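You operate a simulated robot arm through the tools that you are given. There is no shell and no other tool. Be economical: measure what you need, move in short steps, check, and stop when the job is done.

You are at the controls of a simulated robot arm. One attempt, no reset.

JOB
Run a bath to the red line from both taps.
Fine: shut the drain with its knob; mix it so that it is not scalding; both taps end off.
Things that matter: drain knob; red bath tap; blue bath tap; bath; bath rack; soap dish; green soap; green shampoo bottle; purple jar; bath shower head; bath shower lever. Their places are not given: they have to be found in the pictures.

It is judged by the outcome, as a careful person would: the job done as asked, and still so three seconds after it is handed in. It fails if anything else is knocked over, pushed out of place, dropped, spilled or broken.

ROBOT AND FRAMES
A 6-joint arm with a two-finger parallel gripper, fixed in place. Base frame: the origin is at the foot of the arm, x ahead of it, y to its left, z up. Lengths are in m, angles in rad, forces in N, time in s.
With the tool pointing down near the work surface it reaches from about 0.4 to 0.86 m from the base axis. Its first joint turns from -2.007 to 2.007 rad. Payload 4.2 kg.
The tool frame sits at the grasp point between the pads (the TCP): z along the fingers, y along the line on which they close. The tips reach 0.023 m beyond it. Largest opening 0.094 m; finger width 0.038, thickness 0.01; the body of the gripper, 0.054 by 0.096 m, starts 0.039 m behind the TCP.
Orientation is that of the tool frame in the base frame, as [roll, pitch, yaw] about the fixed x, y, z axes, in that order (R = Rz(yaw) Ry(pitch) Rx(roll)). With the fingers straight down and closing along the base's y, the tool's x points along the base's -x, its y along +y and its z along -z.

CONTROLS
- The arm moves only by the tool move_arm. Its argument "motion" is a list of rows, each a list of 7 numbers: the gripper command, from -1 (shut) to 1 (fully open), values between in proportion, then the shift along the base's x, y, z in cm, then the turn, a rotation vector about the base's x, y, z in rad. In form: [[claw, x, y, z, rx, ry, rz], ...]. A call has 1 to 8 rows; each row shifts and turns the commanded pose from where the row before left it. A row lasts 0.2 s, in which the tool goes at most 0.05 m and 0.15 rad; a call with a longer step from one row to the next is refused whole, and so is a gripper value outside its range. Where a pose cannot be reached the arm comes as near as it can. A force on the tool above 90 N (or 10 N above the force at the start of the call, whichever is more), or a blocked arm, ends the call early, and 0.2 s more pass. Each finger travels about 0.108 m/s and halts on what it meets, pressing with about 23 N; the grip force reading is that of the motor and also rises with nothing between the fingers. The clock runs only during rows and for 0.2 s after the last one: add rows that do not move to give the fingers time. It gives the time, the measured TCP pose, the force on the tool (base axes), the opening and the grip force at its end, in the units of the frame above (readings bear some noise).
- Cameras (640 x 400 px; columns grow to the right, rows downward): "scene" is fixed at [0.0483, 0.6492, 1.1809]; the picture's right is [-0.74, -0.68, 0.00], its down [-0.38, 0.42, -0.82] and it looks along [0.56, -0.61, -0.57] (base axes); focal length 341 px, centre (320, 200). "wrist" rides on the gripper at [-0.039, 0, -0.044] in the tool frame; the picture's right is [0.00, -1.00, 0.00], its down [0.97, 0.00, -0.24] and it looks along [0.24, 0.00, 0.97] (tool axes); focal length 218 px, centre (320, 200).
- snapshot(camera): a new picture of that camera. It takes no simulated time.
- raise_lower(by): slides the trunk up (or, below 0, down) by that many m; the arm rides with it, the base frame stays. It gives what a move gives, with no picture.
- point_at(camera, pixels): for up to 12 pixels [column, row] of the newest picture of that camera ("zoom" is the newest enlarged one), the place [x, y, z] in the base frame of the surface seen there, good to about 0.002 m. It takes no simulated time.
- zoom(camera, box): a new picture of the part [left, top, right, bottom] of that camera's present view, enlarged. It takes no simulated time.
- job_done(): hands the job in; it is judged then, once.

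Go step by step. Measure first, check grasps and placings, and put right what went wrong. The budget is 80 turns and 46 pictures, counting those below and the enlarged ones. Unless the task says otherwise, let go and move clear before handing in, and close with one line.

The tools are called after ">>>" by a JSON object that holds its "fn" and its "kwargs". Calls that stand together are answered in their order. move_arm: Moves the arm, as the interface text tells. Its arguments: {"type":"object","properties":{"motion":{"type":"array","items":{"type":"array","items":{"type":"number"}}}},"required":["motion"]} The other tools are called the same way: raise_lower (by) slides the trunk up or down; snapshot (camera) takes a picture; point_at (camera, pixels) gives the place of the surface under pixels of a picture; zoom (camera, box) takes an enlarged picture of a part of a camera's view; job_done () hands the job in.

At the start:

```text
t: 0.0
eef_pos: [0.5473, 0.2546, 0.9098]
ee_rot: [-3.141, -0.001, -3.141]
wrist_force: [-0.2, 0.4, -0.3]
opening: 0.0941
grasp_force: 0.0
trunk travel left (down, up): [-0.55, 0.44]
```

scene: 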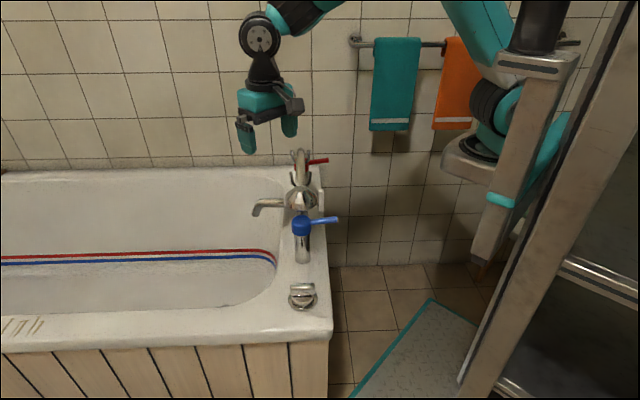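
wrist: 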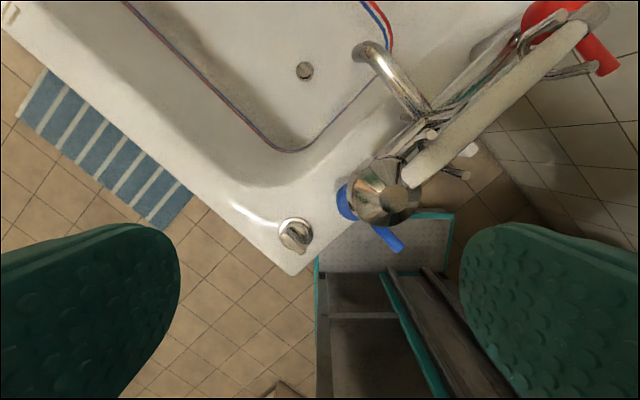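

The scene shows the bath with the blue tap near (302,225), the red one near (310,162), and the drain knob near (302,295). I'll zoom in and measure these.

>>> {"fn": "zoom", "kwargs": {"camera": "scene", "box": [220, 130, 380, 330]}}

>>> {"fn": "point_at", "kwargs": {"camera": "scene", "pixels": [[302, 218], [302, 228], [332, 220], [318, 161], [325, 160], [302, 287], [302, 297], [302, 305], [258, 210], [270, 255], [270, 262], [330, 330]]}}

>>> {"fn": "point_at", "kwargs": {"camera": "wrist", "pixels": [[296, 234], [285, 230], [305, 240], [345, 200], [397, 246], [380, 232], [560, 20], [608, 65], [304, 70], [390, 195], [410, 175], [590, 20]]}}

```text
2.00 times, centred on (300, 230) of scene
```

zoom: 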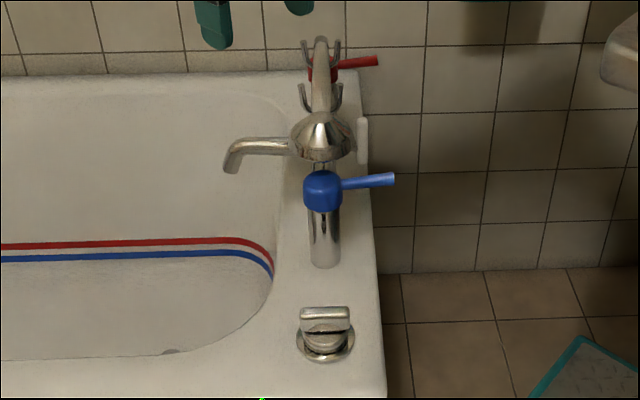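

```text
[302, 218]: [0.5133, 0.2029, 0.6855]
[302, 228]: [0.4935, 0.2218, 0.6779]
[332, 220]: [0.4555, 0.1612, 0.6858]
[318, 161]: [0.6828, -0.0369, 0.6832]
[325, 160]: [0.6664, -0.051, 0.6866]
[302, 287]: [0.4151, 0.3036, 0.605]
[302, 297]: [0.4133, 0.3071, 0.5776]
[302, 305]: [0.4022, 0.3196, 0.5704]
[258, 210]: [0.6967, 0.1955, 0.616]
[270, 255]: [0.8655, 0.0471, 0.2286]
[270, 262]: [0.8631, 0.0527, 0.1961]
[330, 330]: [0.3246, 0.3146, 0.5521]
```

```text
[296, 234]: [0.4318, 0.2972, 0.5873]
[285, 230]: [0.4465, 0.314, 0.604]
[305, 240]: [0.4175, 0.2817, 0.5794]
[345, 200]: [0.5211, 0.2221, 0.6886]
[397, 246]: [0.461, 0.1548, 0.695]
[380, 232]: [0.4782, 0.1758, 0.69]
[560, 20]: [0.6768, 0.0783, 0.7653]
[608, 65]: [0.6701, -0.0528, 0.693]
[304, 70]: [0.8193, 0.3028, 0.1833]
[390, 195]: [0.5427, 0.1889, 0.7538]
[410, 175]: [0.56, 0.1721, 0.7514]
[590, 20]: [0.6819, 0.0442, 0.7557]
```

The knob is at about (0.43,0.30), and the blue lever runs from (0.51,0.21) to (0.455,0.155). I'll look closer at both.

>>> {"fn": "zoom", "kwargs": {"camera": "wrist", "box": [256, 180, 416, 280]}}

>>> {"fn": "zoom", "kwargs": {"camera": "scene", "box": [270, 265, 334, 320]}}

>>> {"fn": "zoom", "kwargs": {"camera": "wrist", "box": [340, 0, 640, 190]}}

```text
4.00 times, centred on (336, 230) of wrist
```

zoom: 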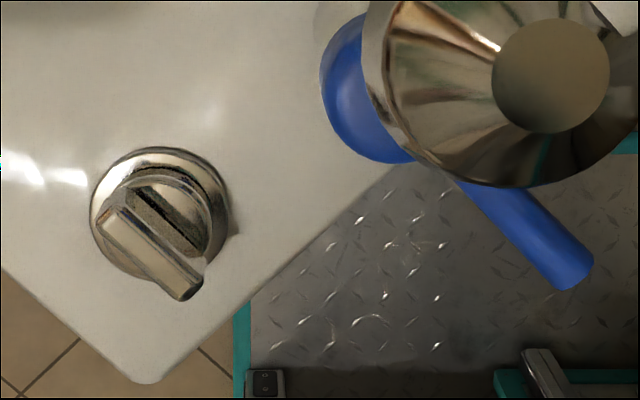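

```text
7.27 times, centred on (302, 292) of scene
```

zoom: 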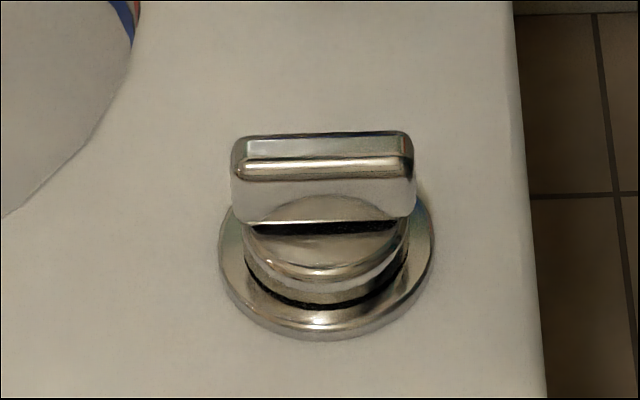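

```text
2.11 times, centred on (490, 95) of wrist
```

zoom: 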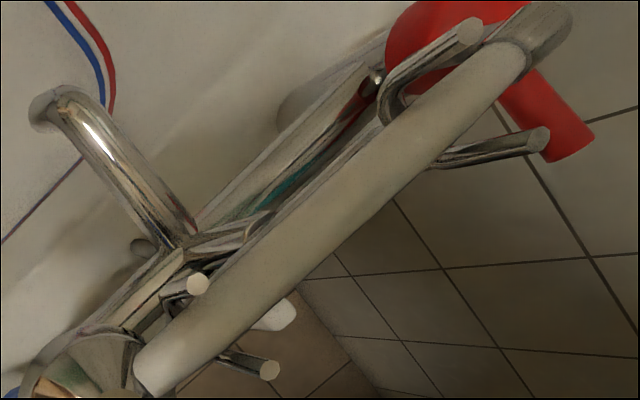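

I need the ridge direction of the knob and the tap geometry in more detail.

>>> {"fn": "point_at", "kwargs": {"camera": "scene", "pixels": [[292.5, 286], [313.5, 285.5], [302, 284.5], [302, 290], [309, 220], [315, 220], [338, 218.5], [302, 214], [296, 226], [302, 234], [302, 255], [302, 310.5]]}}

>>> {"fn": "point_at", "kwargs": {"camera": "zoom", "pixels": [[400, 40], [440, 20], [520, 100], [570, 150], [460, 30], [535, 140], [195, 283], [265, 370], [280, 315], [160, 380], [55, 110], [510, 60]]}}

>>> {"fn": "point_at", "kwargs": {"camera": "wrist", "pixels": [[283, 237], [304, 251], [300, 240], [336, 245], [354, 198], [342, 205], [372, 233], [388, 238], [402, 249], [291, 270]]}}

```text
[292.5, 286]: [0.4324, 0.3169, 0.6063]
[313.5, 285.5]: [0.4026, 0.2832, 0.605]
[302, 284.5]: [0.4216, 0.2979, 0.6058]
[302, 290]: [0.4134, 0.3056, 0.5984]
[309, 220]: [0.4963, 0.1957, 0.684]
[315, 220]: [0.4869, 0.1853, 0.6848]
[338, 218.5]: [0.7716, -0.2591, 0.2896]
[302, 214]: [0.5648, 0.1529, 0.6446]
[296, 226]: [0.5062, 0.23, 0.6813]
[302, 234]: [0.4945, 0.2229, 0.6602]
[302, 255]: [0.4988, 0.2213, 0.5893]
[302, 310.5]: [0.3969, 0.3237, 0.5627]
```

```text
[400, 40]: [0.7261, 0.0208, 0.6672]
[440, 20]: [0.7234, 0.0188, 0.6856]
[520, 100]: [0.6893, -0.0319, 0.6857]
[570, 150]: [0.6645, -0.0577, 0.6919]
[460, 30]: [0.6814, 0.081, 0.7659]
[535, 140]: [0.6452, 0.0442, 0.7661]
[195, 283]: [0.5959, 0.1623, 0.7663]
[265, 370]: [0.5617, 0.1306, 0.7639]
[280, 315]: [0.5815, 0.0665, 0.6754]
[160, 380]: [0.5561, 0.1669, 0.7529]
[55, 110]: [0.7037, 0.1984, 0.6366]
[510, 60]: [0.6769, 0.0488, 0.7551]
```

```text
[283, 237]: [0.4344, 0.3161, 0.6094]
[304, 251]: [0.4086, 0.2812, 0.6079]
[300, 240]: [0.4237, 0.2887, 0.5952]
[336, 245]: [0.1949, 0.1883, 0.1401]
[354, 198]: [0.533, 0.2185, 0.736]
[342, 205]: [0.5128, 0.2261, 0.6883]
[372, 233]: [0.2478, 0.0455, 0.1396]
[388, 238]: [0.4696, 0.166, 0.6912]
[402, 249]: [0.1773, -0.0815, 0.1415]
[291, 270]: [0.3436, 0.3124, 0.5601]
```

The knob ridge is centred near (0.420,0.299), with its long axis at about 51° and its top at 0.607. I'll align the open fingers across it and stop above it.

>>> {"fn": "move_arm", "kwargs": {"motion": [[0, -2.1, 0.75, -3, 0, 0, 0.15], [0, -2.1, 0.75, -3, 0, 0, 0.15], [0, -2.1, 0.75, -3, 0, 0, 0.15], [0, -2.1, 0.75, -3, 0, 0, 0.15], [0, -2.1, 0.75, -3, 0, 0, 0.15], [0, -2.2, 0.75, -4, 0, 0, 0.14], [0, 0, 0, -3, 0, 0, 0]]}}

>>> {"fn": "snapshot", "kwargs": {"camera": "wrist"}}

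```text
t: 1.6
eef_pos: [0.4173, 0.2994, 0.688]
ee_rot: [-3.141, 0.0, -2.251]
wrist_force: [0.3, 0.0, -0.1]
opening: 0.0468
grasp_force: 0.1
trunk travel left (down, up): [-0.55, 0.44]
```

```text
39 pictures are left
```

wrist: 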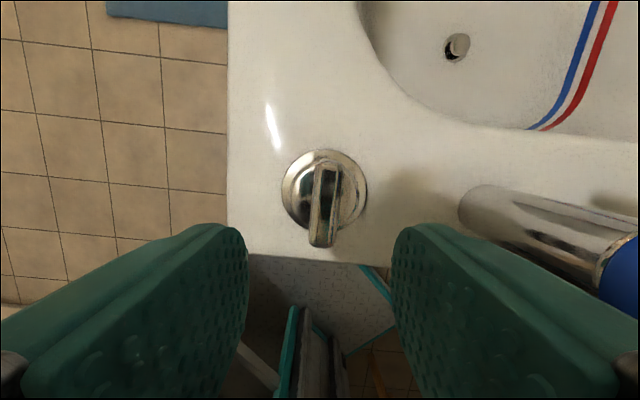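

The ridge at (322,200) is aligned and centred between the fingers, and the drain plug at (457,46) looks lifted, so the drain is open. I'll descend and grip.

>>> {"fn": "move_arm", "kwargs": {"motion": [[0, 0, 0, -4, 0, 0, 0], [0, 0.1, 0, -3.6, 0, 0, 0], [-0.7, 0, 0, 0, 0, 0, 0], [-0.7, 0, 0, 0, 0, 0, 0]]}}

```text
t: 2.6
eef_pos: [0.4206, 0.2982, 0.6134]
ee_rot: [3.141, 0.001, -2.256]
wrist_force: [-1.8, -0.4, -5.1]
opening: 0.0217
grasp_force: 45.4
trunk travel left (down, up): [-0.55, 0.44]
```

The fingers are blocked at 0.022 m, so the ridge is held. I'll try turning it clockwise a little.

>>> {"fn": "move_arm", "kwargs": {"motion": [[-0.7, 0, 0, 0, 0, 0, -0.12], [-0.7, 0, 0, 0, 0, 0, -0.12], [-0.7, 0, 0, 0, 0, 0, -0.12], [-0.7, 0, 0, 0, 0, 0, -0.12]]}}

>>> {"fn": "snapshot", "kwargs": {"camera": "wrist"}}

```text
t: 3.6
eef_pos: [0.4202, 0.2998, 0.6134]
ee_rot: [-3.142, -0.002, -2.733]
wrist_force: [-6.7, -0.1, -16.0]
opening: 0.0178
grasp_force: 44.7
trunk travel left (down, up): [-0.55, 0.44]
```

```text
38 pictures are left
```

wrist: 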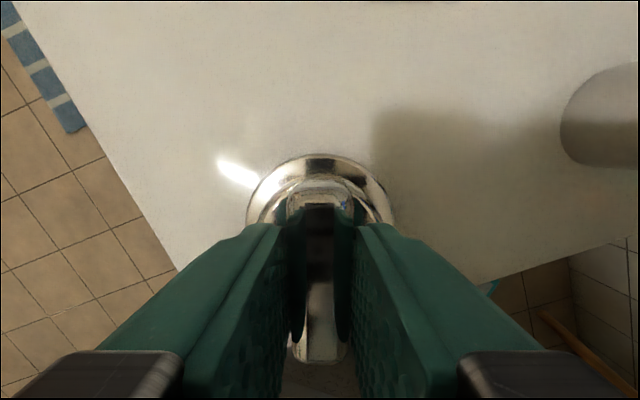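

The knob turned with the gripper (it is aligned at (320,280)). I'll carry on toward a quarter turn.

>>> {"fn": "move_arm", "kwargs": {"motion": [[-0.7, 0, 0, 0, 0, 0, -0.14], [-0.7, 0, 0, 0, 0, 0, -0.14], [-0.7, 0, 0, 0, 0, 0, -0.14], [-0.7, 0, 0, 0, 0, 0, -0.14], [-0.7, 0, 0, 0, 0, 0, -0.14], [-0.7, 0, 0, 0, 0, 0, -0.14], [-0.7, 0, 0, 0, 0, 0, -0.14], [-0.7, 0, 0, 0, 0, 0, -0.12]]}}

>>> {"fn": "zoom", "kwargs": {"camera": "scene", "box": [200, 230, 360, 330]}}

```text
t: 5.4
eef_pos: [0.4209, 0.3022, 0.6138]
ee_rot: [3.139, -0.004, 2.451]
wrist_force: [-8.5, 27.0, -21.6]
opening: 0.0179
grasp_force: 45.2
trunk travel left (down, up): [-0.55, 0.44]
```

```text
4.00 times, centred on (280, 280) of scene
```

zoom: 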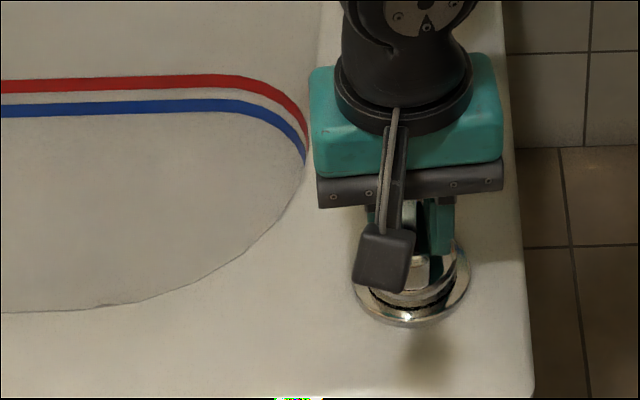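

The knob has turned 90°. I'll release, rise and check the plug.

>>> {"fn": "move_arm", "kwargs": {"motion": [[0.0, 0, 0, 0, 0, 0, 0], [0, 0, 0, 0, 0, 0, 0], [0, 0, 0, 5, 0, 0, 0], [0, 0, 0, 5, 0, 0, 0], [0, 0, 0, 5, 0, 0, 0.14], [0, 0, 0, 5, 0, 0, 0.14], [0, 0, 0, 5, 0, 0, 0.14], [0, 0, 0, 0, 0, 0, 0.14]]}}

>>> {"fn": "snapshot", "kwargs": {"camera": "wrist"}}

```text
t: 7.2
eef_pos: [0.4219, 0.2987, 0.8645]
ee_rot: [3.141, 0.0, 3.013]
wrist_force: [0.9, -0.2, 0.3]
opening: 0.0471
grasp_force: 0.0
trunk travel left (down, up): [-0.55, 0.44]
```

```text
36 pictures are left
```

wrist: 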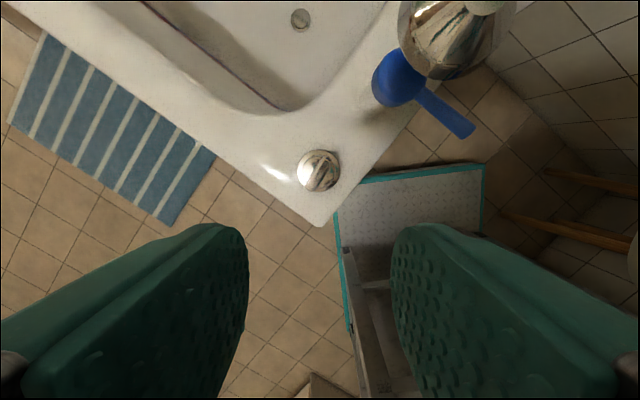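

>>> {"fn": "zoom", "kwargs": {"camera": "wrist", "box": [268, 0, 348, 50]}}

>>> {"fn": "zoom", "kwargs": {"camera": "wrist", "box": [280, 130, 376, 210]}}

```text
8.00 times, centred on (308, 25) of wrist
```

zoom: 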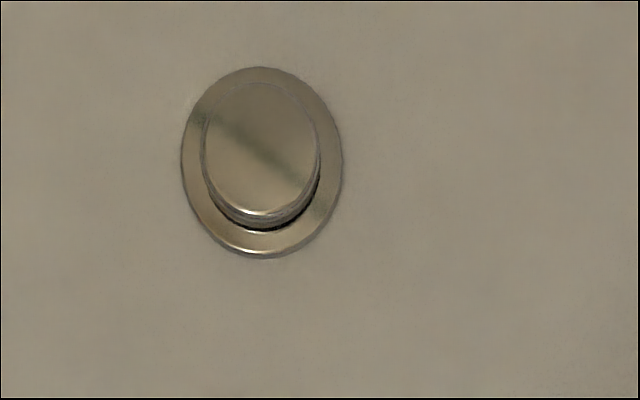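

```text
5.00 times, centred on (328, 170) of wrist
```

zoom: 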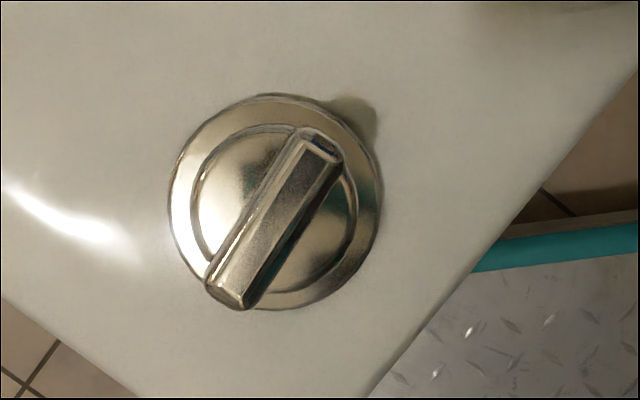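

The plug now looks nearly seated, with a slight dark rim at (262,225) in the zoom. I'll measure heights to see whether it's fully down.

>>> {"fn": "zoom", "kwargs": {"camera": "wrist", "box": [284, 5, 316, 35]}}

>>> {"fn": "point_at", "kwargs": {"camera": "wrist", "pixels": [[300, 18], [298, 15], [303, 22], [301, 31], [301, 30], [292, 20], [310, 20], [301, 40], [280, 20], [320, 20]]}}

```text
13.33 times, centred on (300, 20) of wrist
```

zoom: 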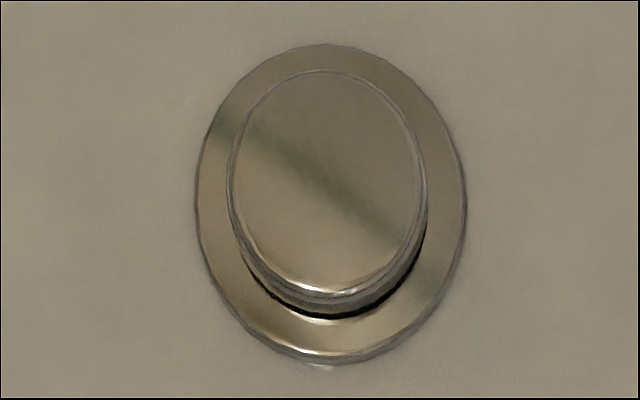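

```text
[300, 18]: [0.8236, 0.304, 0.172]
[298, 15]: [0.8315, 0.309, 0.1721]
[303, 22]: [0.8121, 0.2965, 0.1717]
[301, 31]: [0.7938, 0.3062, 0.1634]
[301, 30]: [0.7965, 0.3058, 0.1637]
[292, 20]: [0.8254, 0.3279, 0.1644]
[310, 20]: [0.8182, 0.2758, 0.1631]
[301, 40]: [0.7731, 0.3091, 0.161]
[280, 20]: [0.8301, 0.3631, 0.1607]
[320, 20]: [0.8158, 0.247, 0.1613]
```

The plug top dropped from 0.183 to 0.172 but still stands 8 mm above its ring. I'll regrip and turn further to see whether there's more travel.

>>> {"fn": "move_arm", "kwargs": {"motion": [[0, 0, 0.1, -5, 0, 0, -0.14], [0, 0, 0.1, -5, 0, 0, -0.14], [0, 0, 0, -5, 0, 0, -0.14], [0, 0, 0, -5, 0, 0, -0.14], [0, 0, 0, -5, 0, 0, 0], [-0.7, 0, 0, 0, 0, 0, 0], [-0.7, 0, 0, 0, 0, 0, 0]]}}

>>> {"fn": "move_arm", "kwargs": {"motion": [[-0.7, 0, 0, 0, 0, 0, -0.12], [-0.7, 0, 0, 0, 0, 0, -0.12], [-0.7, 0, 0, 0, 0, 0, -0.12], [-0.7, 0, 0, 0, 0, 0, 0]]}}

```text
t: 8.8
eef_pos: [0.4212, 0.3018, 0.6121]
ee_rot: [-3.14, 0.0, 2.45]
wrist_force: [-2.7, -3.9, -2.3]
opening: 0.0178
grasp_force: 44.6
trunk travel left (down, up): [-0.55, 0.44]
```

```text
t: 9.8
eef_pos: [0.4196, 0.3007, 0.6134]
ee_rot: [3.141, 0.0, 2.092]
wrist_force: [-3.5, -4.5, 1.9]
opening: 0.0281
grasp_force: 45.5
trunk travel left (down, up): [-0.55, 0.44]
```

The gripper turned but the opening widened to 0.028, so the knob didn't follow. It is at its stop and the drain is shut. I'll release and rise to view the taps.

>>> {"fn": "move_arm", "kwargs": {"motion": [[0.0, 0, 0, 0, 0, 0, 0.12], [0, 0, 0, 0, 0, 0, 0.12], [0, 0, 0, 5, 0, 0, 0.12], [0, 0, 0, 5, 0, 0, 0.14], [0, 0, 0, 5, 0, 0, 0.14], [0, 0, 0, 5, 0, 0, 0.14], [0, 0, 0, 5, 0, 0, 0.14], [0, 0, 0, 0, 0, 0, 0.14]]}}

>>> {"fn": "snapshot", "kwargs": {"camera": "wrist"}}

>>> {"fn": "snapshot", "kwargs": {"camera": "scene"}}

```text
t: 11.6
eef_pos: [0.4214, 0.3008, 0.864]
ee_rot: [-3.141, -0.001, -3.129]
wrist_force: [-0.3, 1.0, -0.1]
opening: 0.047
grasp_force: 0.0
trunk travel left (down, up): [-0.55, 0.44]
```

```text
32 pictures are left
```

wrist: 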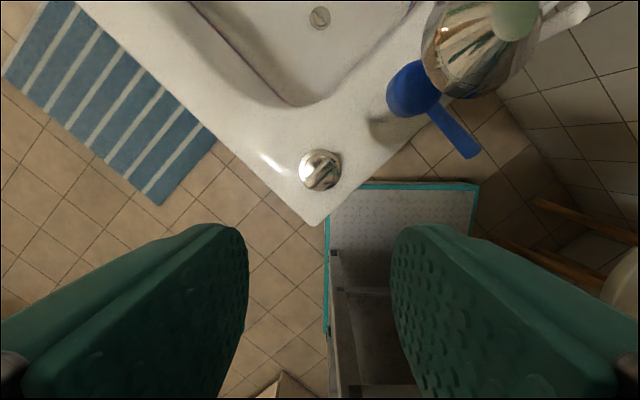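

```text
31 pictures are left
```

scene: 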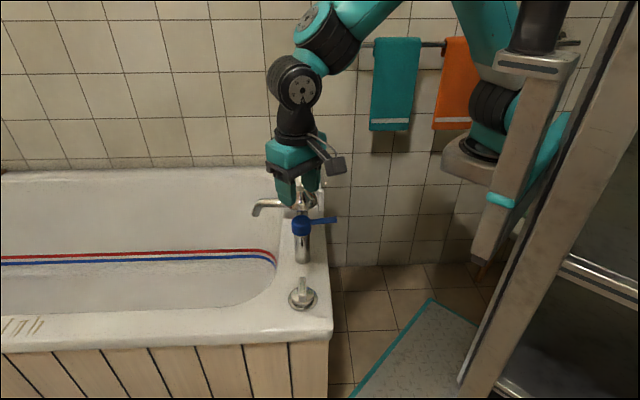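

The knob is at its stop. The blue lever runs outward at about 228° from an axis near (0.509,0.207). I'll straddle it with the fingers while the camera side faces away from the shower head, turning the wrist in the air first.

>>> {"fn": "move_arm", "kwargs": {"motion": [[0, 0.5, -2, 0, 0, 0, -0.144], [0, 0.5, -2, 0, 0, 0, -0.144], [0, 0.5, -2, 0, 0, 0, -0.144], [0, 0.5, -2, 0, 0, 0, -0.144], [0, 0.6, -2, 0, 0, 0, -0.144], [0, 0.6, -2, 0, 0, 0, -0.144], [0, 0.7, -2, 0, 0, 0, -0.144], [0, 0.6, 0, 0, 0, 0, -0.144]]}}

>>> {"fn": "move_arm", "kwargs": {"motion": [[0, 0, 0, 0, 0, 0, -0.144], [0, 0, 0, 0, 0, 0, -0.144], [0, 0, 0, 0, 0, 0, -0.144], [0, 0, 0, 0, 0, 0, -0.144], [0, 0, 0, 0, 0, 0, -0.144], [0, 0, 0, 0, 0, 0, -0.144], [0, 0, 0, 0, 0, 0, -0.144], [0, 0, 0, 0, 0, 0, -0.144]]}}

>>> {"fn": "snapshot", "kwargs": {"camera": "wrist"}}

```text
t: 13.4
eef_pos: [0.467, 0.16, 0.8632]
ee_rot: [-3.142, 0.001, 1.996]
wrist_force: [-0.3, 0.7, 0.5]
opening: 0.0471
grasp_force: 0.0
trunk travel left (down, up): [-0.55, 0.44]
```

```text
t: 15.2
eef_pos: [0.4928, 0.1329, 0.8637]
ee_rot: [3.141, 0.0, 0.853]
wrist_force: [0.3, 0.0, -0.1]
opening: 0.0468
grasp_force: 0.0
out of reach, approached as far as the arm can: row 8
trunk travel left (down, up): [-0.55, 0.44]
```

```text
30 pictures are left
```

wrist: 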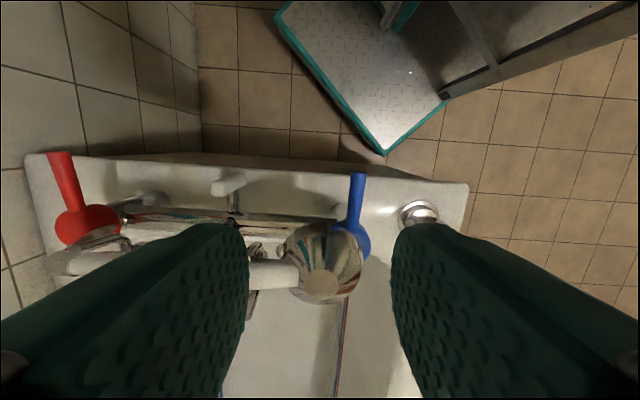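

The wrist limit is near yaw 0.85 here and shifted the tool a bit. This view is good for measuring: blue lever (357,180)–(350,225), red lever (60,155)–(78,210).

>>> {"fn": "point_at", "kwargs": {"camera": "wrist", "pixels": [[358, 176], [356, 195], [353, 215], [350, 235], [366, 242], [60, 158], [66, 180], [73, 205], [85, 225], [230, 187], [320, 285], [285, 275]]}}

>>> {"fn": "zoom", "kwargs": {"camera": "wrist", "box": [20, 140, 260, 290]}}

>>> {"fn": "zoom", "kwargs": {"camera": "wrist", "box": [260, 150, 420, 310]}}

```text
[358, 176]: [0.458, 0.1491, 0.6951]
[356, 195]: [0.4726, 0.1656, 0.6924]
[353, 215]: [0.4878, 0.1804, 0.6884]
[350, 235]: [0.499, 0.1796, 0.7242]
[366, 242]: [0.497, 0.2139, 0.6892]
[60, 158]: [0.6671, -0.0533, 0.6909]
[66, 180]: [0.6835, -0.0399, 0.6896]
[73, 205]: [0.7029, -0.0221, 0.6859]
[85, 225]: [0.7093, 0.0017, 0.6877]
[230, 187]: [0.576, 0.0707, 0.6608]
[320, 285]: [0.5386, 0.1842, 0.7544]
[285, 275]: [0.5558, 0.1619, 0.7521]
```

```text
2.67 times, centred on (140, 215) of wrist
```

zoom: 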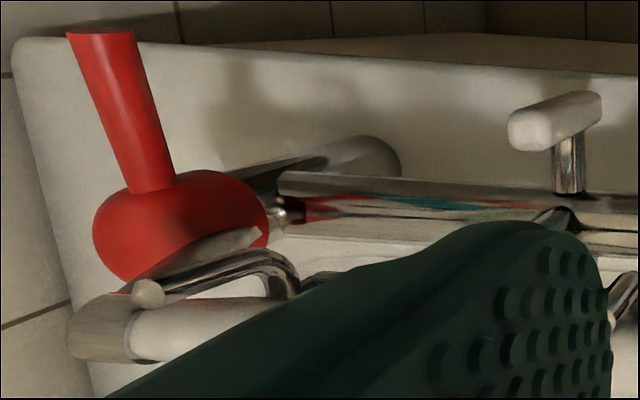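

```text
2.50 times, centred on (340, 230) of wrist
```

zoom: 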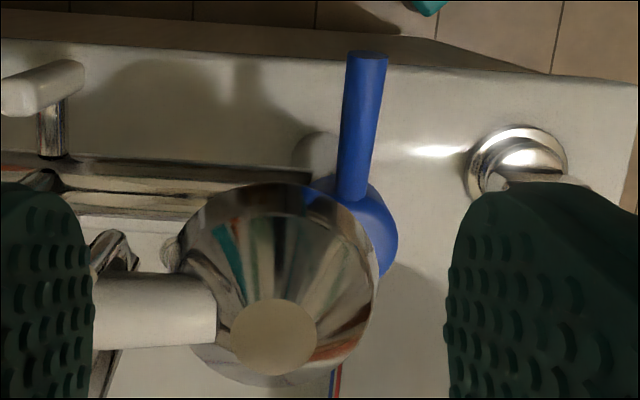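

The blue lever is straight, with its tip at about (0.456,0.147,0.695), and the shower head rim reaches to (0.499,0.180). I'll back the yaw off slightly and position over the outer part of the lever.

>>> {"fn": "move_arm", "kwargs": {"motion": [[0.25, 0, 0, 0, 0, 0, 0.1], [0.25, 0, 0, -4, 0, 0, 0.1], [0.25, 0, 0, -3, 0, 0, 0]]}}

```text
t: 16.0
eef_pos: [0.4926, 0.1332, 0.7931]
ee_rot: [-3.141, -0.002, 1.048]
wrist_force: [-0.4, -0.1, 0.3]
opening: 0.0588
grasp_force: 0.1
trunk travel left (down, up): [-0.55, 0.44]
```

The commanded pose follows the measured one. Next I move over (0.463,0.156) and go down.

>>> {"fn": "move_arm", "kwargs": {"motion": [[0.25, -3.0, 2.3, 0, 0, 0, 0], [0.25, 0, 0, -3, 0, 0, 0]]}}

>>> {"fn": "snapshot", "kwargs": {"camera": "wrist"}}

>>> {"fn": "zoom", "kwargs": {"camera": "scene", "box": [260, 130, 388, 250]}}

```text
t: 16.6
eef_pos: [0.4627, 0.1553, 0.7648]
ee_rot: [-3.141, 0.0, 1.048]
wrist_force: [-0.8, 0.1, 0.4]
opening: 0.0588
grasp_force: 0.0
trunk travel left (down, up): [-0.55, 0.44]
```

```text
27 pictures are left
```

wrist: 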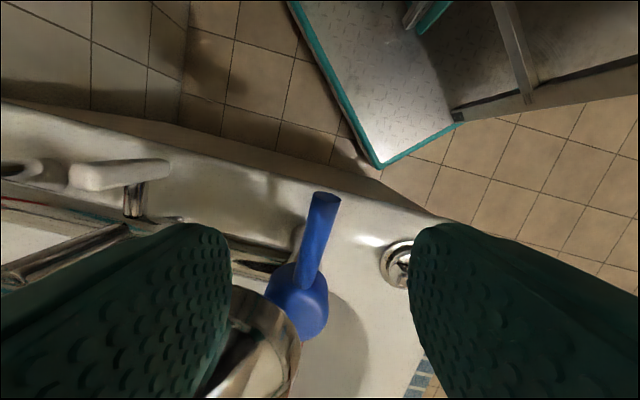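

```text
3.33 times, centred on (324, 190) of scene
```

zoom: 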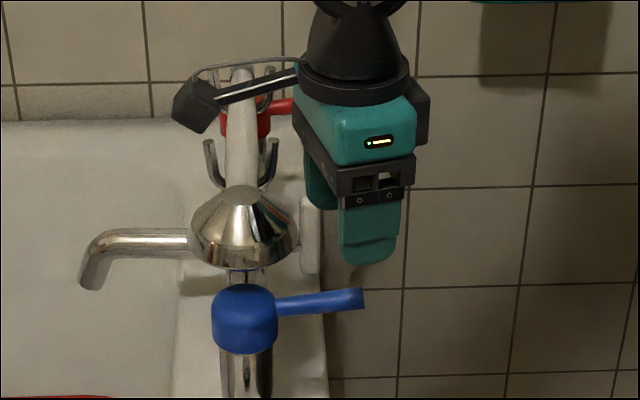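

The scene zoom shows a dark box on a stalk, at (195,105) in the zoom, sticking out on the tool's +x side over the shower head. I'll measure it before descending.

>>> {"fn": "point_at", "kwargs": {"camera": "zoom", "pixels": [[190, 95], [195, 125], [180, 118], [212, 110], [250, 90], [240, 200], [240, 225], [395, 180], [370, 245], [240, 262]]}}

```text
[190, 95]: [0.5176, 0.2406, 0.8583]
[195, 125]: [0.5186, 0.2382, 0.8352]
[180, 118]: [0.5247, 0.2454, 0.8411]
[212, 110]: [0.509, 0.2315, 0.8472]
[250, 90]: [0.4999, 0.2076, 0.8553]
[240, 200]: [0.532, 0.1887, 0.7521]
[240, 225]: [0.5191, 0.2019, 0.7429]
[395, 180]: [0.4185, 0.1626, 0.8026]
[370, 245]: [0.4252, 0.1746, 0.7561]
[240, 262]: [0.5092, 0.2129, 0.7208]
```

The box would clear the shower head by 2–3 cm at working height. I'll descend astride the lever.

>>> {"fn": "move_arm", "kwargs": {"motion": [[0.25, 0, 0, -4, 0, 0, 0], [0.25, 0, 0, -3.6, 0, 0, 0]]}}

>>> {"fn": "snapshot", "kwargs": {"camera": "wrist"}}

```text
t: 17.2
eef_pos: [0.4634, 0.1547, 0.6858]
ee_rot: [-3.141, 0.0, 1.047]
wrist_force: [0.4, 0.2, -0.2]
opening: 0.0587
grasp_force: 0.1
trunk travel left (down, up): [-0.55, 0.44]
```

```text
25 pictures are left
```

wrist: 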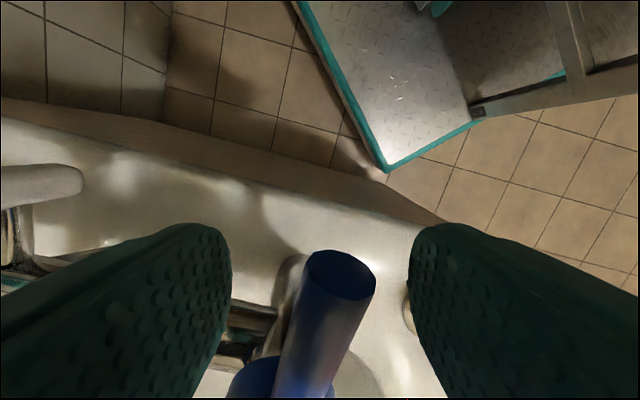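

The lever sits between the fingers. I'll push it toward the drain-knob side by a couple of centimetres past contact.

>>> {"fn": "move_arm", "kwargs": {"motion": [[0.25, -0.7, 0.7, 0, 0, 0, 0], [0.25, -0.7, 0.7, 0, 0, 0, 0], [0.25, -0.5, 0.6, 0, 0, 0, 0], [0.25, -0.4, 0.7, 0, 0, 0, 0]]}}

>>> {"fn": "snapshot", "kwargs": {"camera": "wrist"}}

>>> {"fn": "snapshot", "kwargs": {"camera": "scene"}}

```text
t: 18.2
eef_pos: [0.4424, 0.1818, 0.6866]
ee_rot: [-3.138, -0.004, 1.053]
wrist_force: [0.3, -0.9, 0.3]
opening: 0.0589
grasp_force: 0.0
out of reach, approached as far as the arm can: row 4
trunk travel left (down, up): [-0.55, 0.44]
```

```text
24 pictures are left
```

wrist: 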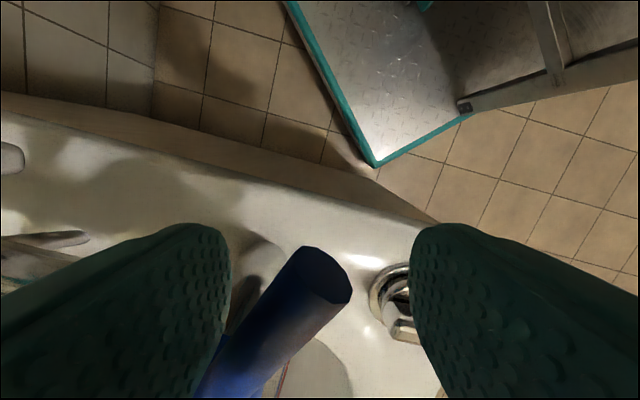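

```text
23 pictures are left
```

scene: 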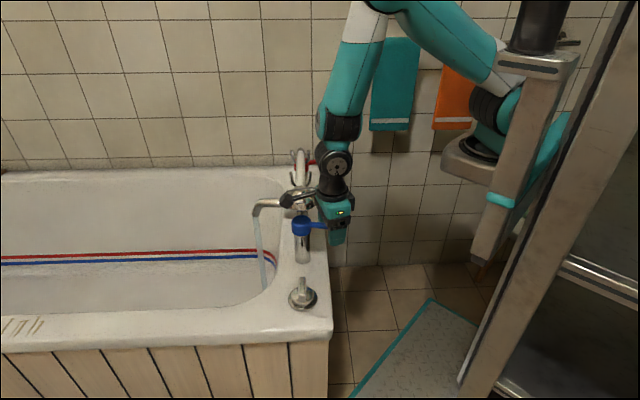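

Water is running from the spout at (258,245). The axis is vertical and pushing toward the knob side opens the blue tap. I'll open it somewhat further before leaving it.

>>> {"fn": "move_arm", "kwargs": {"motion": [[0.6, -0.4, 0.7, 0, 0, 0, 0.06], [0.6, -0.4, 0.9, 0, 0, 0, 0.06], [0.6, -0.3, 0.9, 0, 0, 0, 0.06], [0.6, -0.2, 0.9, 0, 0, 0, 0.06]]}}

>>> {"fn": "snapshot", "kwargs": {"camera": "wrist"}}

>>> {"fn": "zoom", "kwargs": {"camera": "scene", "box": [180, 150, 360, 320]}}

```text
t: 19.2
eef_pos: [0.4307, 0.2147, 0.6874]
ee_rot: [-3.14, 0.0, 1.288]
wrist_force: [0.9, 0.0, 0.3]
opening: 0.0753
grasp_force: 0.2
trunk travel left (down, up): [-0.55, 0.44]
```

```text
22 pictures are left
```

wrist: 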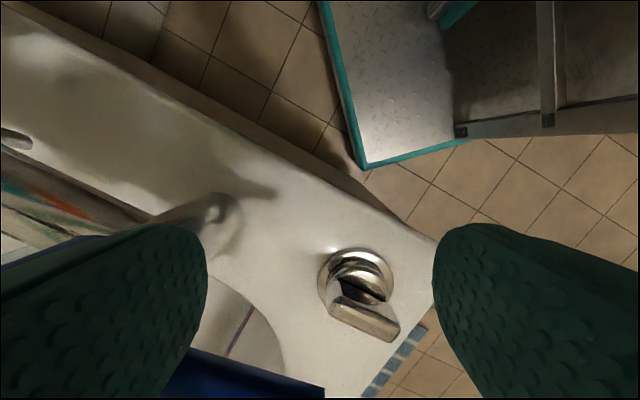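

```text
2.35 times, centred on (270, 235) of scene
```

zoom: 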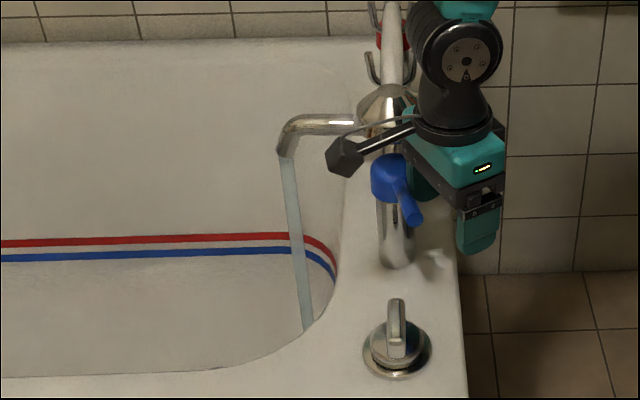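

The blue lever is about 70° open and the stream is stronger. I'll lift off and travel high over to the red lever, turning the wrist so the box faces away from the shower head.

>>> {"fn": "move_arm", "kwargs": {"motion": [[0.25, 0, 0, 5, 0, 0, 0], [0.25, 0, 0, 5, 0, 0, 0], [0.25, 0, 0, 5, 0, 0, 0.14], [0.25, 0, 0, 3, 0, 0, 0.147], [0.25, 1.5, -1.5, 0, 0, 0, 0.147], [0.25, 1.5, -1.5, 0, 0, 0, 0.147], [0.25, 1.5, -1.5, 0, 0, 0, 0.147], [0.25, 1.5, -1.5, 0, 0, 0, 0.147]]}}

>>> {"fn": "move_arm", "kwargs": {"motion": [[0.25, 1.5, -1.5, 0, 0, 0, 0.147], [0.25, 1.5, -1.5, 0, 0, 0, 0.147], [0.25, 1.5, -1.5, 0, 0, 0, 0.147], [0.25, 1.5, -1.5, 0, 0, 0, 0.147], [0.25, 1.5, -1.7, 0, 0, 0, 0.147], [0.25, 1.5, -1.7, 0, 0, 0, 0.147], [0.25, 1.5, -1.7, 0, 0, 0, 0.147], [0.25, 1.5, -1.7, 0, 0, 0, 0.147]]}}

>>> {"fn": "zoom", "kwargs": {"camera": "scene", "box": [0, 130, 380, 350]}}

```text
t: 21.0
eef_pos: [0.4895, 0.1546, 0.8671]
ee_rot: [-3.141, 0.0, 2.164]
wrist_force: [0.3, 0.5, 0.6]
opening: 0.0586
grasp_force: 0.1
trunk travel left (down, up): [-0.55, 0.44]
```

```text
t: 22.8
eef_pos: [0.6109, 0.0251, 0.8663]
ee_rot: [3.141, -0.001, -2.943]
wrist_force: [0.2, 0.5, -0.2]
opening: 0.059
grasp_force: 0.1
trunk travel left (down, up): [-0.55, 0.44]
```

```text
1.68 times, centred on (190, 240) of scene
```

zoom: 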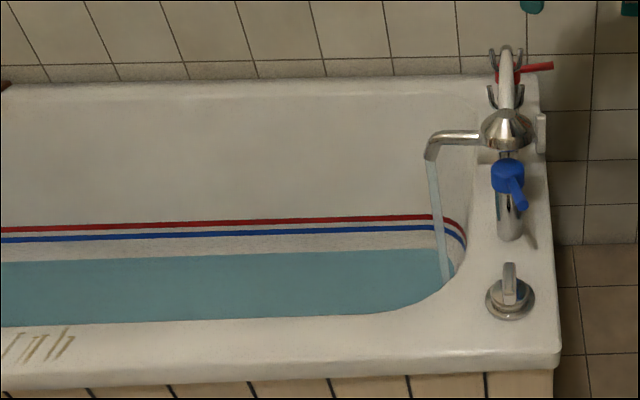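

The bath fills fast: the water's far edge, at y≈255, is already close to the blue line. I'll measure the levels before any more time passes.

>>> {"fn": "point_at", "kwargs": {"camera": "zoom", "pixels": [[200, 290], [300, 256], [300, 260], [150, 233], [150, 225], [300, 221], [300, 231], [400, 218], [100, 300], [200, 270]]}}

```text
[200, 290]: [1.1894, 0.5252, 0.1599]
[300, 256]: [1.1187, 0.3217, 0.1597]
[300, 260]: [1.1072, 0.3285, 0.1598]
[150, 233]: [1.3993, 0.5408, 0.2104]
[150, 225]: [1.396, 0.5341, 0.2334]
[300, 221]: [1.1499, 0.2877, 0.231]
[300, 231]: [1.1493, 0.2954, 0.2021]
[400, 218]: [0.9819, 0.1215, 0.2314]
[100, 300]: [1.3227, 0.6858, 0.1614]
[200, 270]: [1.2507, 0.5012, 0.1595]
```

The floor under the water reads 0.160 and the red line 0.231, so the layer is still shallow. I'll continue to above the red lever.

>>> {"fn": "move_arm", "kwargs": {"motion": [[0.25, 1.6, -1.6, 0, 0, 0, 0.147], [0.25, 1.6, -1.6, -2, 0, 0, 0.147], [0.25, 1.6, -1.5, -3, 0, 0, 0.147], [0.25, 1.6, -1.5, -3, 0, 0, 0.147]]}}

>>> {"fn": "snapshot", "kwargs": {"camera": "wrist"}}

>>> {"fn": "zoom", "kwargs": {"camera": "scene", "box": [0, 130, 380, 350]}}

```text
t: 23.8
eef_pos: [0.675, -0.0347, 0.786]
ee_rot: [3.14, -0.001, -2.355]
wrist_force: [0.9, -0.2, 0.3]
opening: 0.0589
grasp_force: 0.0
trunk travel left (down, up): [-0.55, 0.44]
```

```text
19 pictures are left
```

wrist: 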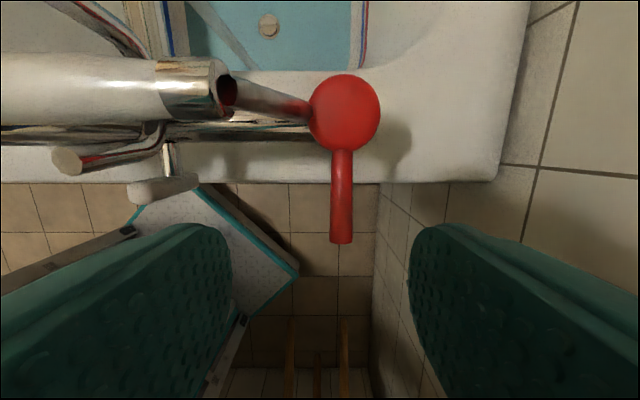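

```text
1.68 times, centred on (190, 240) of scene
```

zoom: 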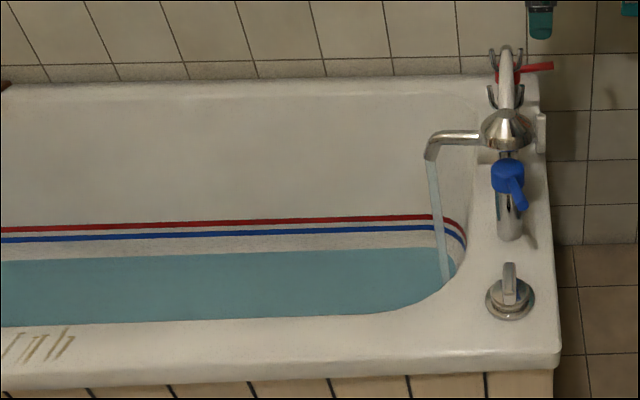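

The red lever at (342,200) is 1.3 cm right of centre. I'll shift and descend astride it.

>>> {"fn": "move_arm", "kwargs": {"motion": [[0.25, 0.9, -0.9, -4, 0, 0, 0], [0.25, 0, 0, -4, 0, 0, 0], [0.25, 0, 0, -1.9, 0, 0, 0], [0.25, -0.8, 0.8, 0, 0, 0, 0], [0.25, -0.8, 0.8, 0, 0, 0, 0], [0.25, -0.7, 0.7, 0, 0, 0, 0], [0.25, -0.7, 0.7, 0, 0, 0, 0]]}}

>>> {"fn": "snapshot", "kwargs": {"camera": "wrist"}}

```text
t: 25.4
eef_pos: [0.6552, -0.0186, 0.6881]
ee_rot: [-3.132, 0.001, -2.364]
wrist_force: [33.4, -33.1, -10.6]
opening: 0.0937
grasp_force: 23.2
trunk travel left (down, up): [-0.55, 0.44]
```

```text
17 pictures are left
```

wrist: 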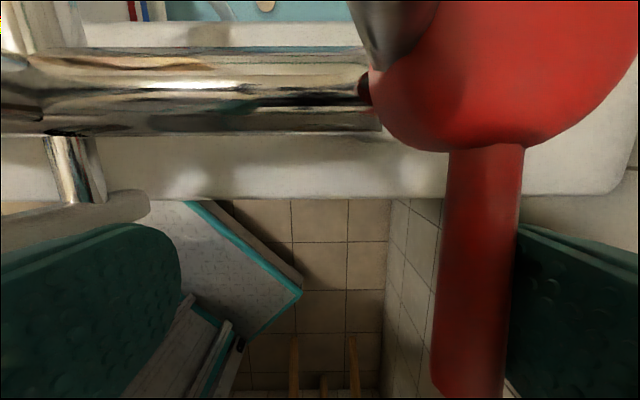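

The red lever didn't move that way; the right finger was just pushed back. So it opens the other way, toward the wall. I'll reverse and push in that direction.

>>> {"fn": "move_arm", "kwargs": {"motion": [[0.25, 1.5, -1.3, 0, 0, 0, 0], [0.25, 1.5, -1.3, 0, 0, 0, 0], [0.25, 0.8, -0.9, 0, 0, 0, 0], [0.25, 0.75, -0.3, 0, 0, 0, 0.117], [0.25, 0.75, -0.25, 0, 0, 0, 0.117], [0.25, 0.8, -0.15, 0, 0, 0, 0.117]]}}

>>> {"fn": "snapshot", "kwargs": {"camera": "wrist"}}

>>> {"fn": "zoom", "kwargs": {"camera": "scene", "box": [0, 130, 380, 350]}}

```text
t: 26.8
eef_pos: [0.7127, -0.0573, 0.6875]
ee_rot: [3.14, 0.0, -2.006]
wrist_force: [0.0, 1.9, 0.5]
opening: 0.0592
grasp_force: 0.1
trunk travel left (down, up): [-0.55, 0.44]
```

```text
16 pictures are left
```

wrist: 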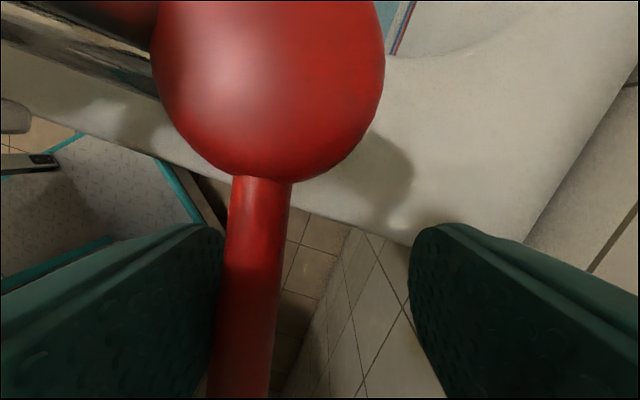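

```text
1.68 times, centred on (190, 240) of scene
```

zoom: 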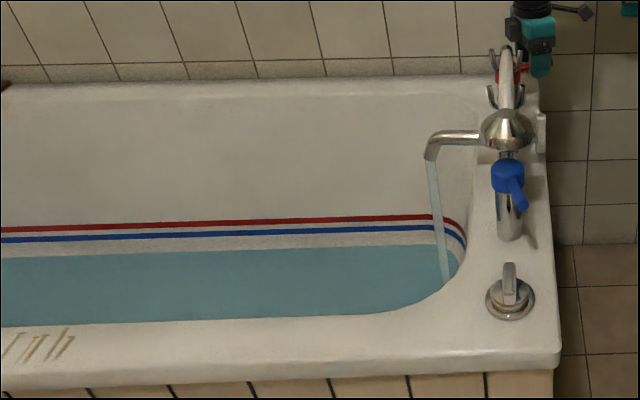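

The water edge is at y≈248 in the zoom and rising slowly, and the red lever is now turning (about 25°). I'll open the red fully, lift off, then return to the blue to close it first with closed fingers, so hot water catches up.

>>> {"fn": "move_arm", "kwargs": {"motion": [[0.25, 0.9, 0, 0, 0, 0, 0.1], [0.25, 0.9, 0.05, 0, 0, 0, 0.1], [0.25, 0.9, 0.15, 0, 0, 0, 0.05], [0.25, 0.9, 0.3, 0, 0, 0, 0.05], [0.25, 0.9, 0.4, 0, 0, 0, 0], [0.25, -0.3, -0.2, 4.8, 0, 0, 0], [0, 0, 0, 4.8, 0, 0, 0], [-1, 0, 0, 4.6, 0, 0, 0]]}}

>>> {"fn": "zoom", "kwargs": {"camera": "scene", "box": [0, 130, 380, 350]}}

```text
t: 28.6
eef_pos: [0.7552, -0.0473, 0.8301]
ee_rot: [-3.141, 0.001, -1.705]
wrist_force: [-0.4, 0.0, -0.8]
opening: 0.0001
grasp_force: 23.1
trunk travel left (down, up): [-0.55, 0.44]
```

```text
1.68 times, centred on (190, 240) of scene
```

zoom: 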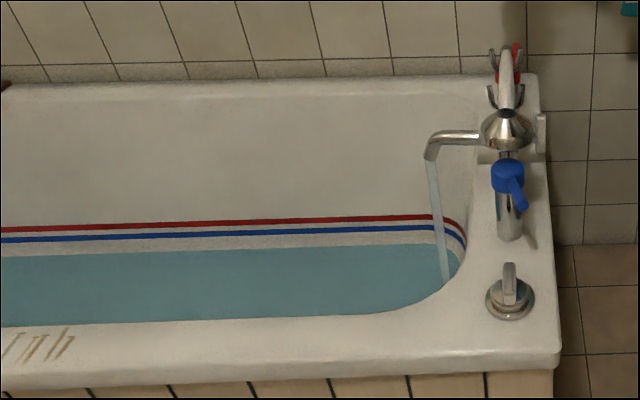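

Both taps are open and the level is rising slowly, now about y≈246. I'll travel to the free side of the blue lever.

>>> {"fn": "move_arm", "kwargs": {"motion": [[-1, -3.4, 3.6, 0, 0, 0, 0], [-1, -3.4, 3.6, 0, 0, 0, -0.05], [-1, -3.4, 3.6, 0, 0, 0, -0.1], [-1, -3.4, 3.6, 0, 0, 0, -0.1], [-1, -3.4, 3.6, 0, 0, 0, -0.1], [-1, -3.4, 3.6, 0, 0, 0, 0], [-1, -3.4, 3.6, 0, 0, 0, 0], [-1, -3.4, 3.6, 0, 0, 0, 0]]}}

>>> {"fn": "snapshot", "kwargs": {"camera": "wrist"}}

>>> {"fn": "zoom", "kwargs": {"camera": "scene", "box": [0, 230, 160, 330]}}

```text
t: 30.4
eef_pos: [0.4831, 0.2384, 0.8314]
ee_rot: [3.14, 0.001, -2.06]
wrist_force: [0.3, -1.2, 0.2]
opening: 0.0002
grasp_force: 22.9
trunk travel left (down, up): [-0.55, 0.44]
```

```text
13 pictures are left
```

wrist: 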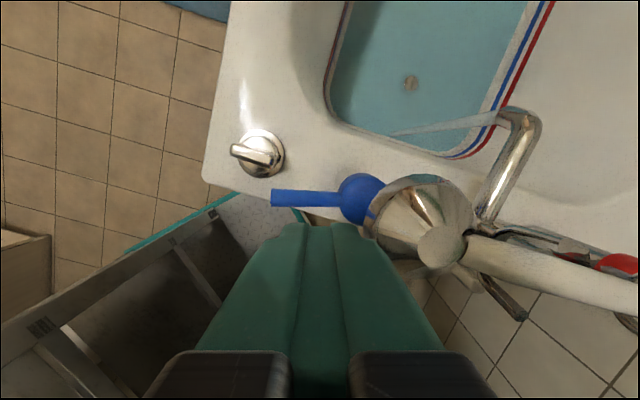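

```text
4.00 times, centred on (80, 280) of scene
```

zoom: 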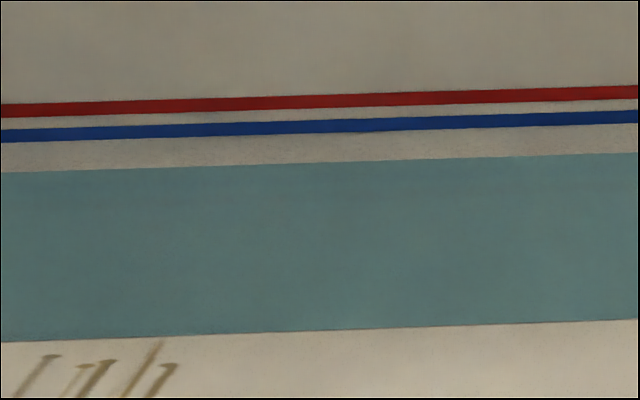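

The blue lever points at about 152° and is clear of the knob. I'll measure the water level (no time passes).

>>> {"fn": "point_at", "kwargs": {"camera": "zoom", "pixels": [[320, 159], [320, 165], [320, 200], [320, 101], [320, 97], [320, 106], [320, 125], [320, 140], [320, 150]]}}

>>> {"fn": "point_at", "kwargs": {"camera": "wrist", "pixels": [[273, 198], [300, 199], [330, 200], [360, 185], [440, 245], [411, 83], [530, 50]]}}

```text
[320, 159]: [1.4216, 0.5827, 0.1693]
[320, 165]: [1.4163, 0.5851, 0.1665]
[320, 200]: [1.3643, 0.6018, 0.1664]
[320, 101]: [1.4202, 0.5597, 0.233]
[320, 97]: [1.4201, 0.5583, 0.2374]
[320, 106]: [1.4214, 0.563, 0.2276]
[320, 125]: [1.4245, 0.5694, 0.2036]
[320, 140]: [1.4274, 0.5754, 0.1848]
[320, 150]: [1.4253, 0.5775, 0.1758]
```

```text
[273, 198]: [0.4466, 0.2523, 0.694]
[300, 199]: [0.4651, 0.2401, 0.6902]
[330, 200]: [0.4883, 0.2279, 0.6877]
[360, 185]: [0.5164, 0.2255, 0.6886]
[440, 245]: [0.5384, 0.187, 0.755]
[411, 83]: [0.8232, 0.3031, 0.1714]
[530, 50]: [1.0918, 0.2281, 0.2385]
```

Point readings give the water surface: 0.1664 now against 0.1597 at t=22.8, with the red line at 0.233. There's plenty of time, so I'll hover beside the blue lever and let both taps run.

>>> {"fn": "move_arm", "kwargs": {"motion": [[-1, -1.0, 3.1, 0, 0, 0, 0], [-1, 0, 0, -3, 0, 0, 0], [-1, 0, 0, 0, 0, 0, 0], [-1, 0, 0, 0, 0, 0, 0], [-1, 0, 0, 0, 0, 0, 0], [-1, 0, 0, 0, 0, 0, 0], [-1, 0, 0, 0, 0, 0, 0], [-1, 0, 0, 0, 0, 0, 0]]}}

>>> {"fn": "move_arm", "kwargs": {"motion": [[-1, 0, 0, 0, 0, 0, 0], [-1, 0, 0, 0, 0, 0, 0], [-1, 0, 0, 0, 0, 0, 0], [-1, 0, 0, 0, 0, 0, 0], [-1, 0, 0, 0, 0, 0, 0], [-1, 0, 0, 0, 0, 0, 0], [-1, 0, 0, 0, 0, 0, 0], [-1, 0, 0, 0, 0, 0, 0]]}}

>>> {"fn": "move_arm", "kwargs": {"motion": [[-1, 0, 0, 0, 0, 0, 0], [-1, 0, 0, 0, 0, 0, 0], [-1, 0, 0, 0, 0, 0, 0], [-1, 0, 0, 0, 0, 0, 0], [-1, 0, 0, 0, 0, 0, 0], [-1, 0, 0, 0, 0, 0, 0], [-1, 0, 0, 0, 0, 0, 0], [-1, 0, 0, 0, 0, 0, 0]]}}

>>> {"fn": "zoom", "kwargs": {"camera": "scene", "box": [0, 230, 160, 330]}}

>>> {"fn": "point_at", "kwargs": {"camera": "zoom", "pixels": [[320, 170], [320, 200], [320, 240], [450, 220], [200, 250]]}}

```text
t: 32.2
eef_pos: [0.4725, 0.2685, 0.8009]
ee_rot: [-3.141, -0.001, -2.057]
wrist_force: [0.4, -0.6, -0.3]
opening: 0.0001
grasp_force: 22.9
trunk travel left (down, up): [-0.55, 0.44]
```

```text
t: 34.0
eef_pos: [0.4724, 0.2687, 0.7997]
ee_rot: [-3.141, -0.001, -2.057]
wrist_force: [0.6, -0.6, -0.4]
opening: 0.0
grasp_force: 22.9
trunk travel left (down, up): [-0.55, 0.44]
```

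```text
t: 35.8
eef_pos: [0.4724, 0.2697, 0.801]
ee_rot: [3.141, 0.002, -2.057]
wrist_force: [0.7, -0.7, 0.2]
opening: 0.0
grasp_force: 22.8
trunk travel left (down, up): [-0.55, 0.44]
```

```text
4.00 times, centred on (80, 280) of scene
```

zoom: 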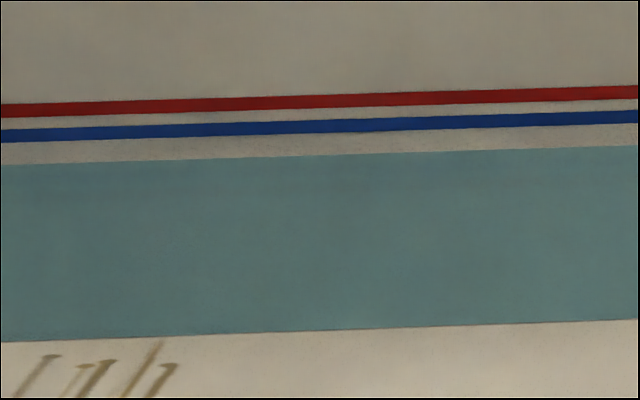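

```text
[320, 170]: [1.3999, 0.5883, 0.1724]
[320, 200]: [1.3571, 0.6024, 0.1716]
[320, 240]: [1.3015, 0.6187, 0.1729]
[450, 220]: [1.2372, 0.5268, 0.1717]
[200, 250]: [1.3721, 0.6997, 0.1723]
```

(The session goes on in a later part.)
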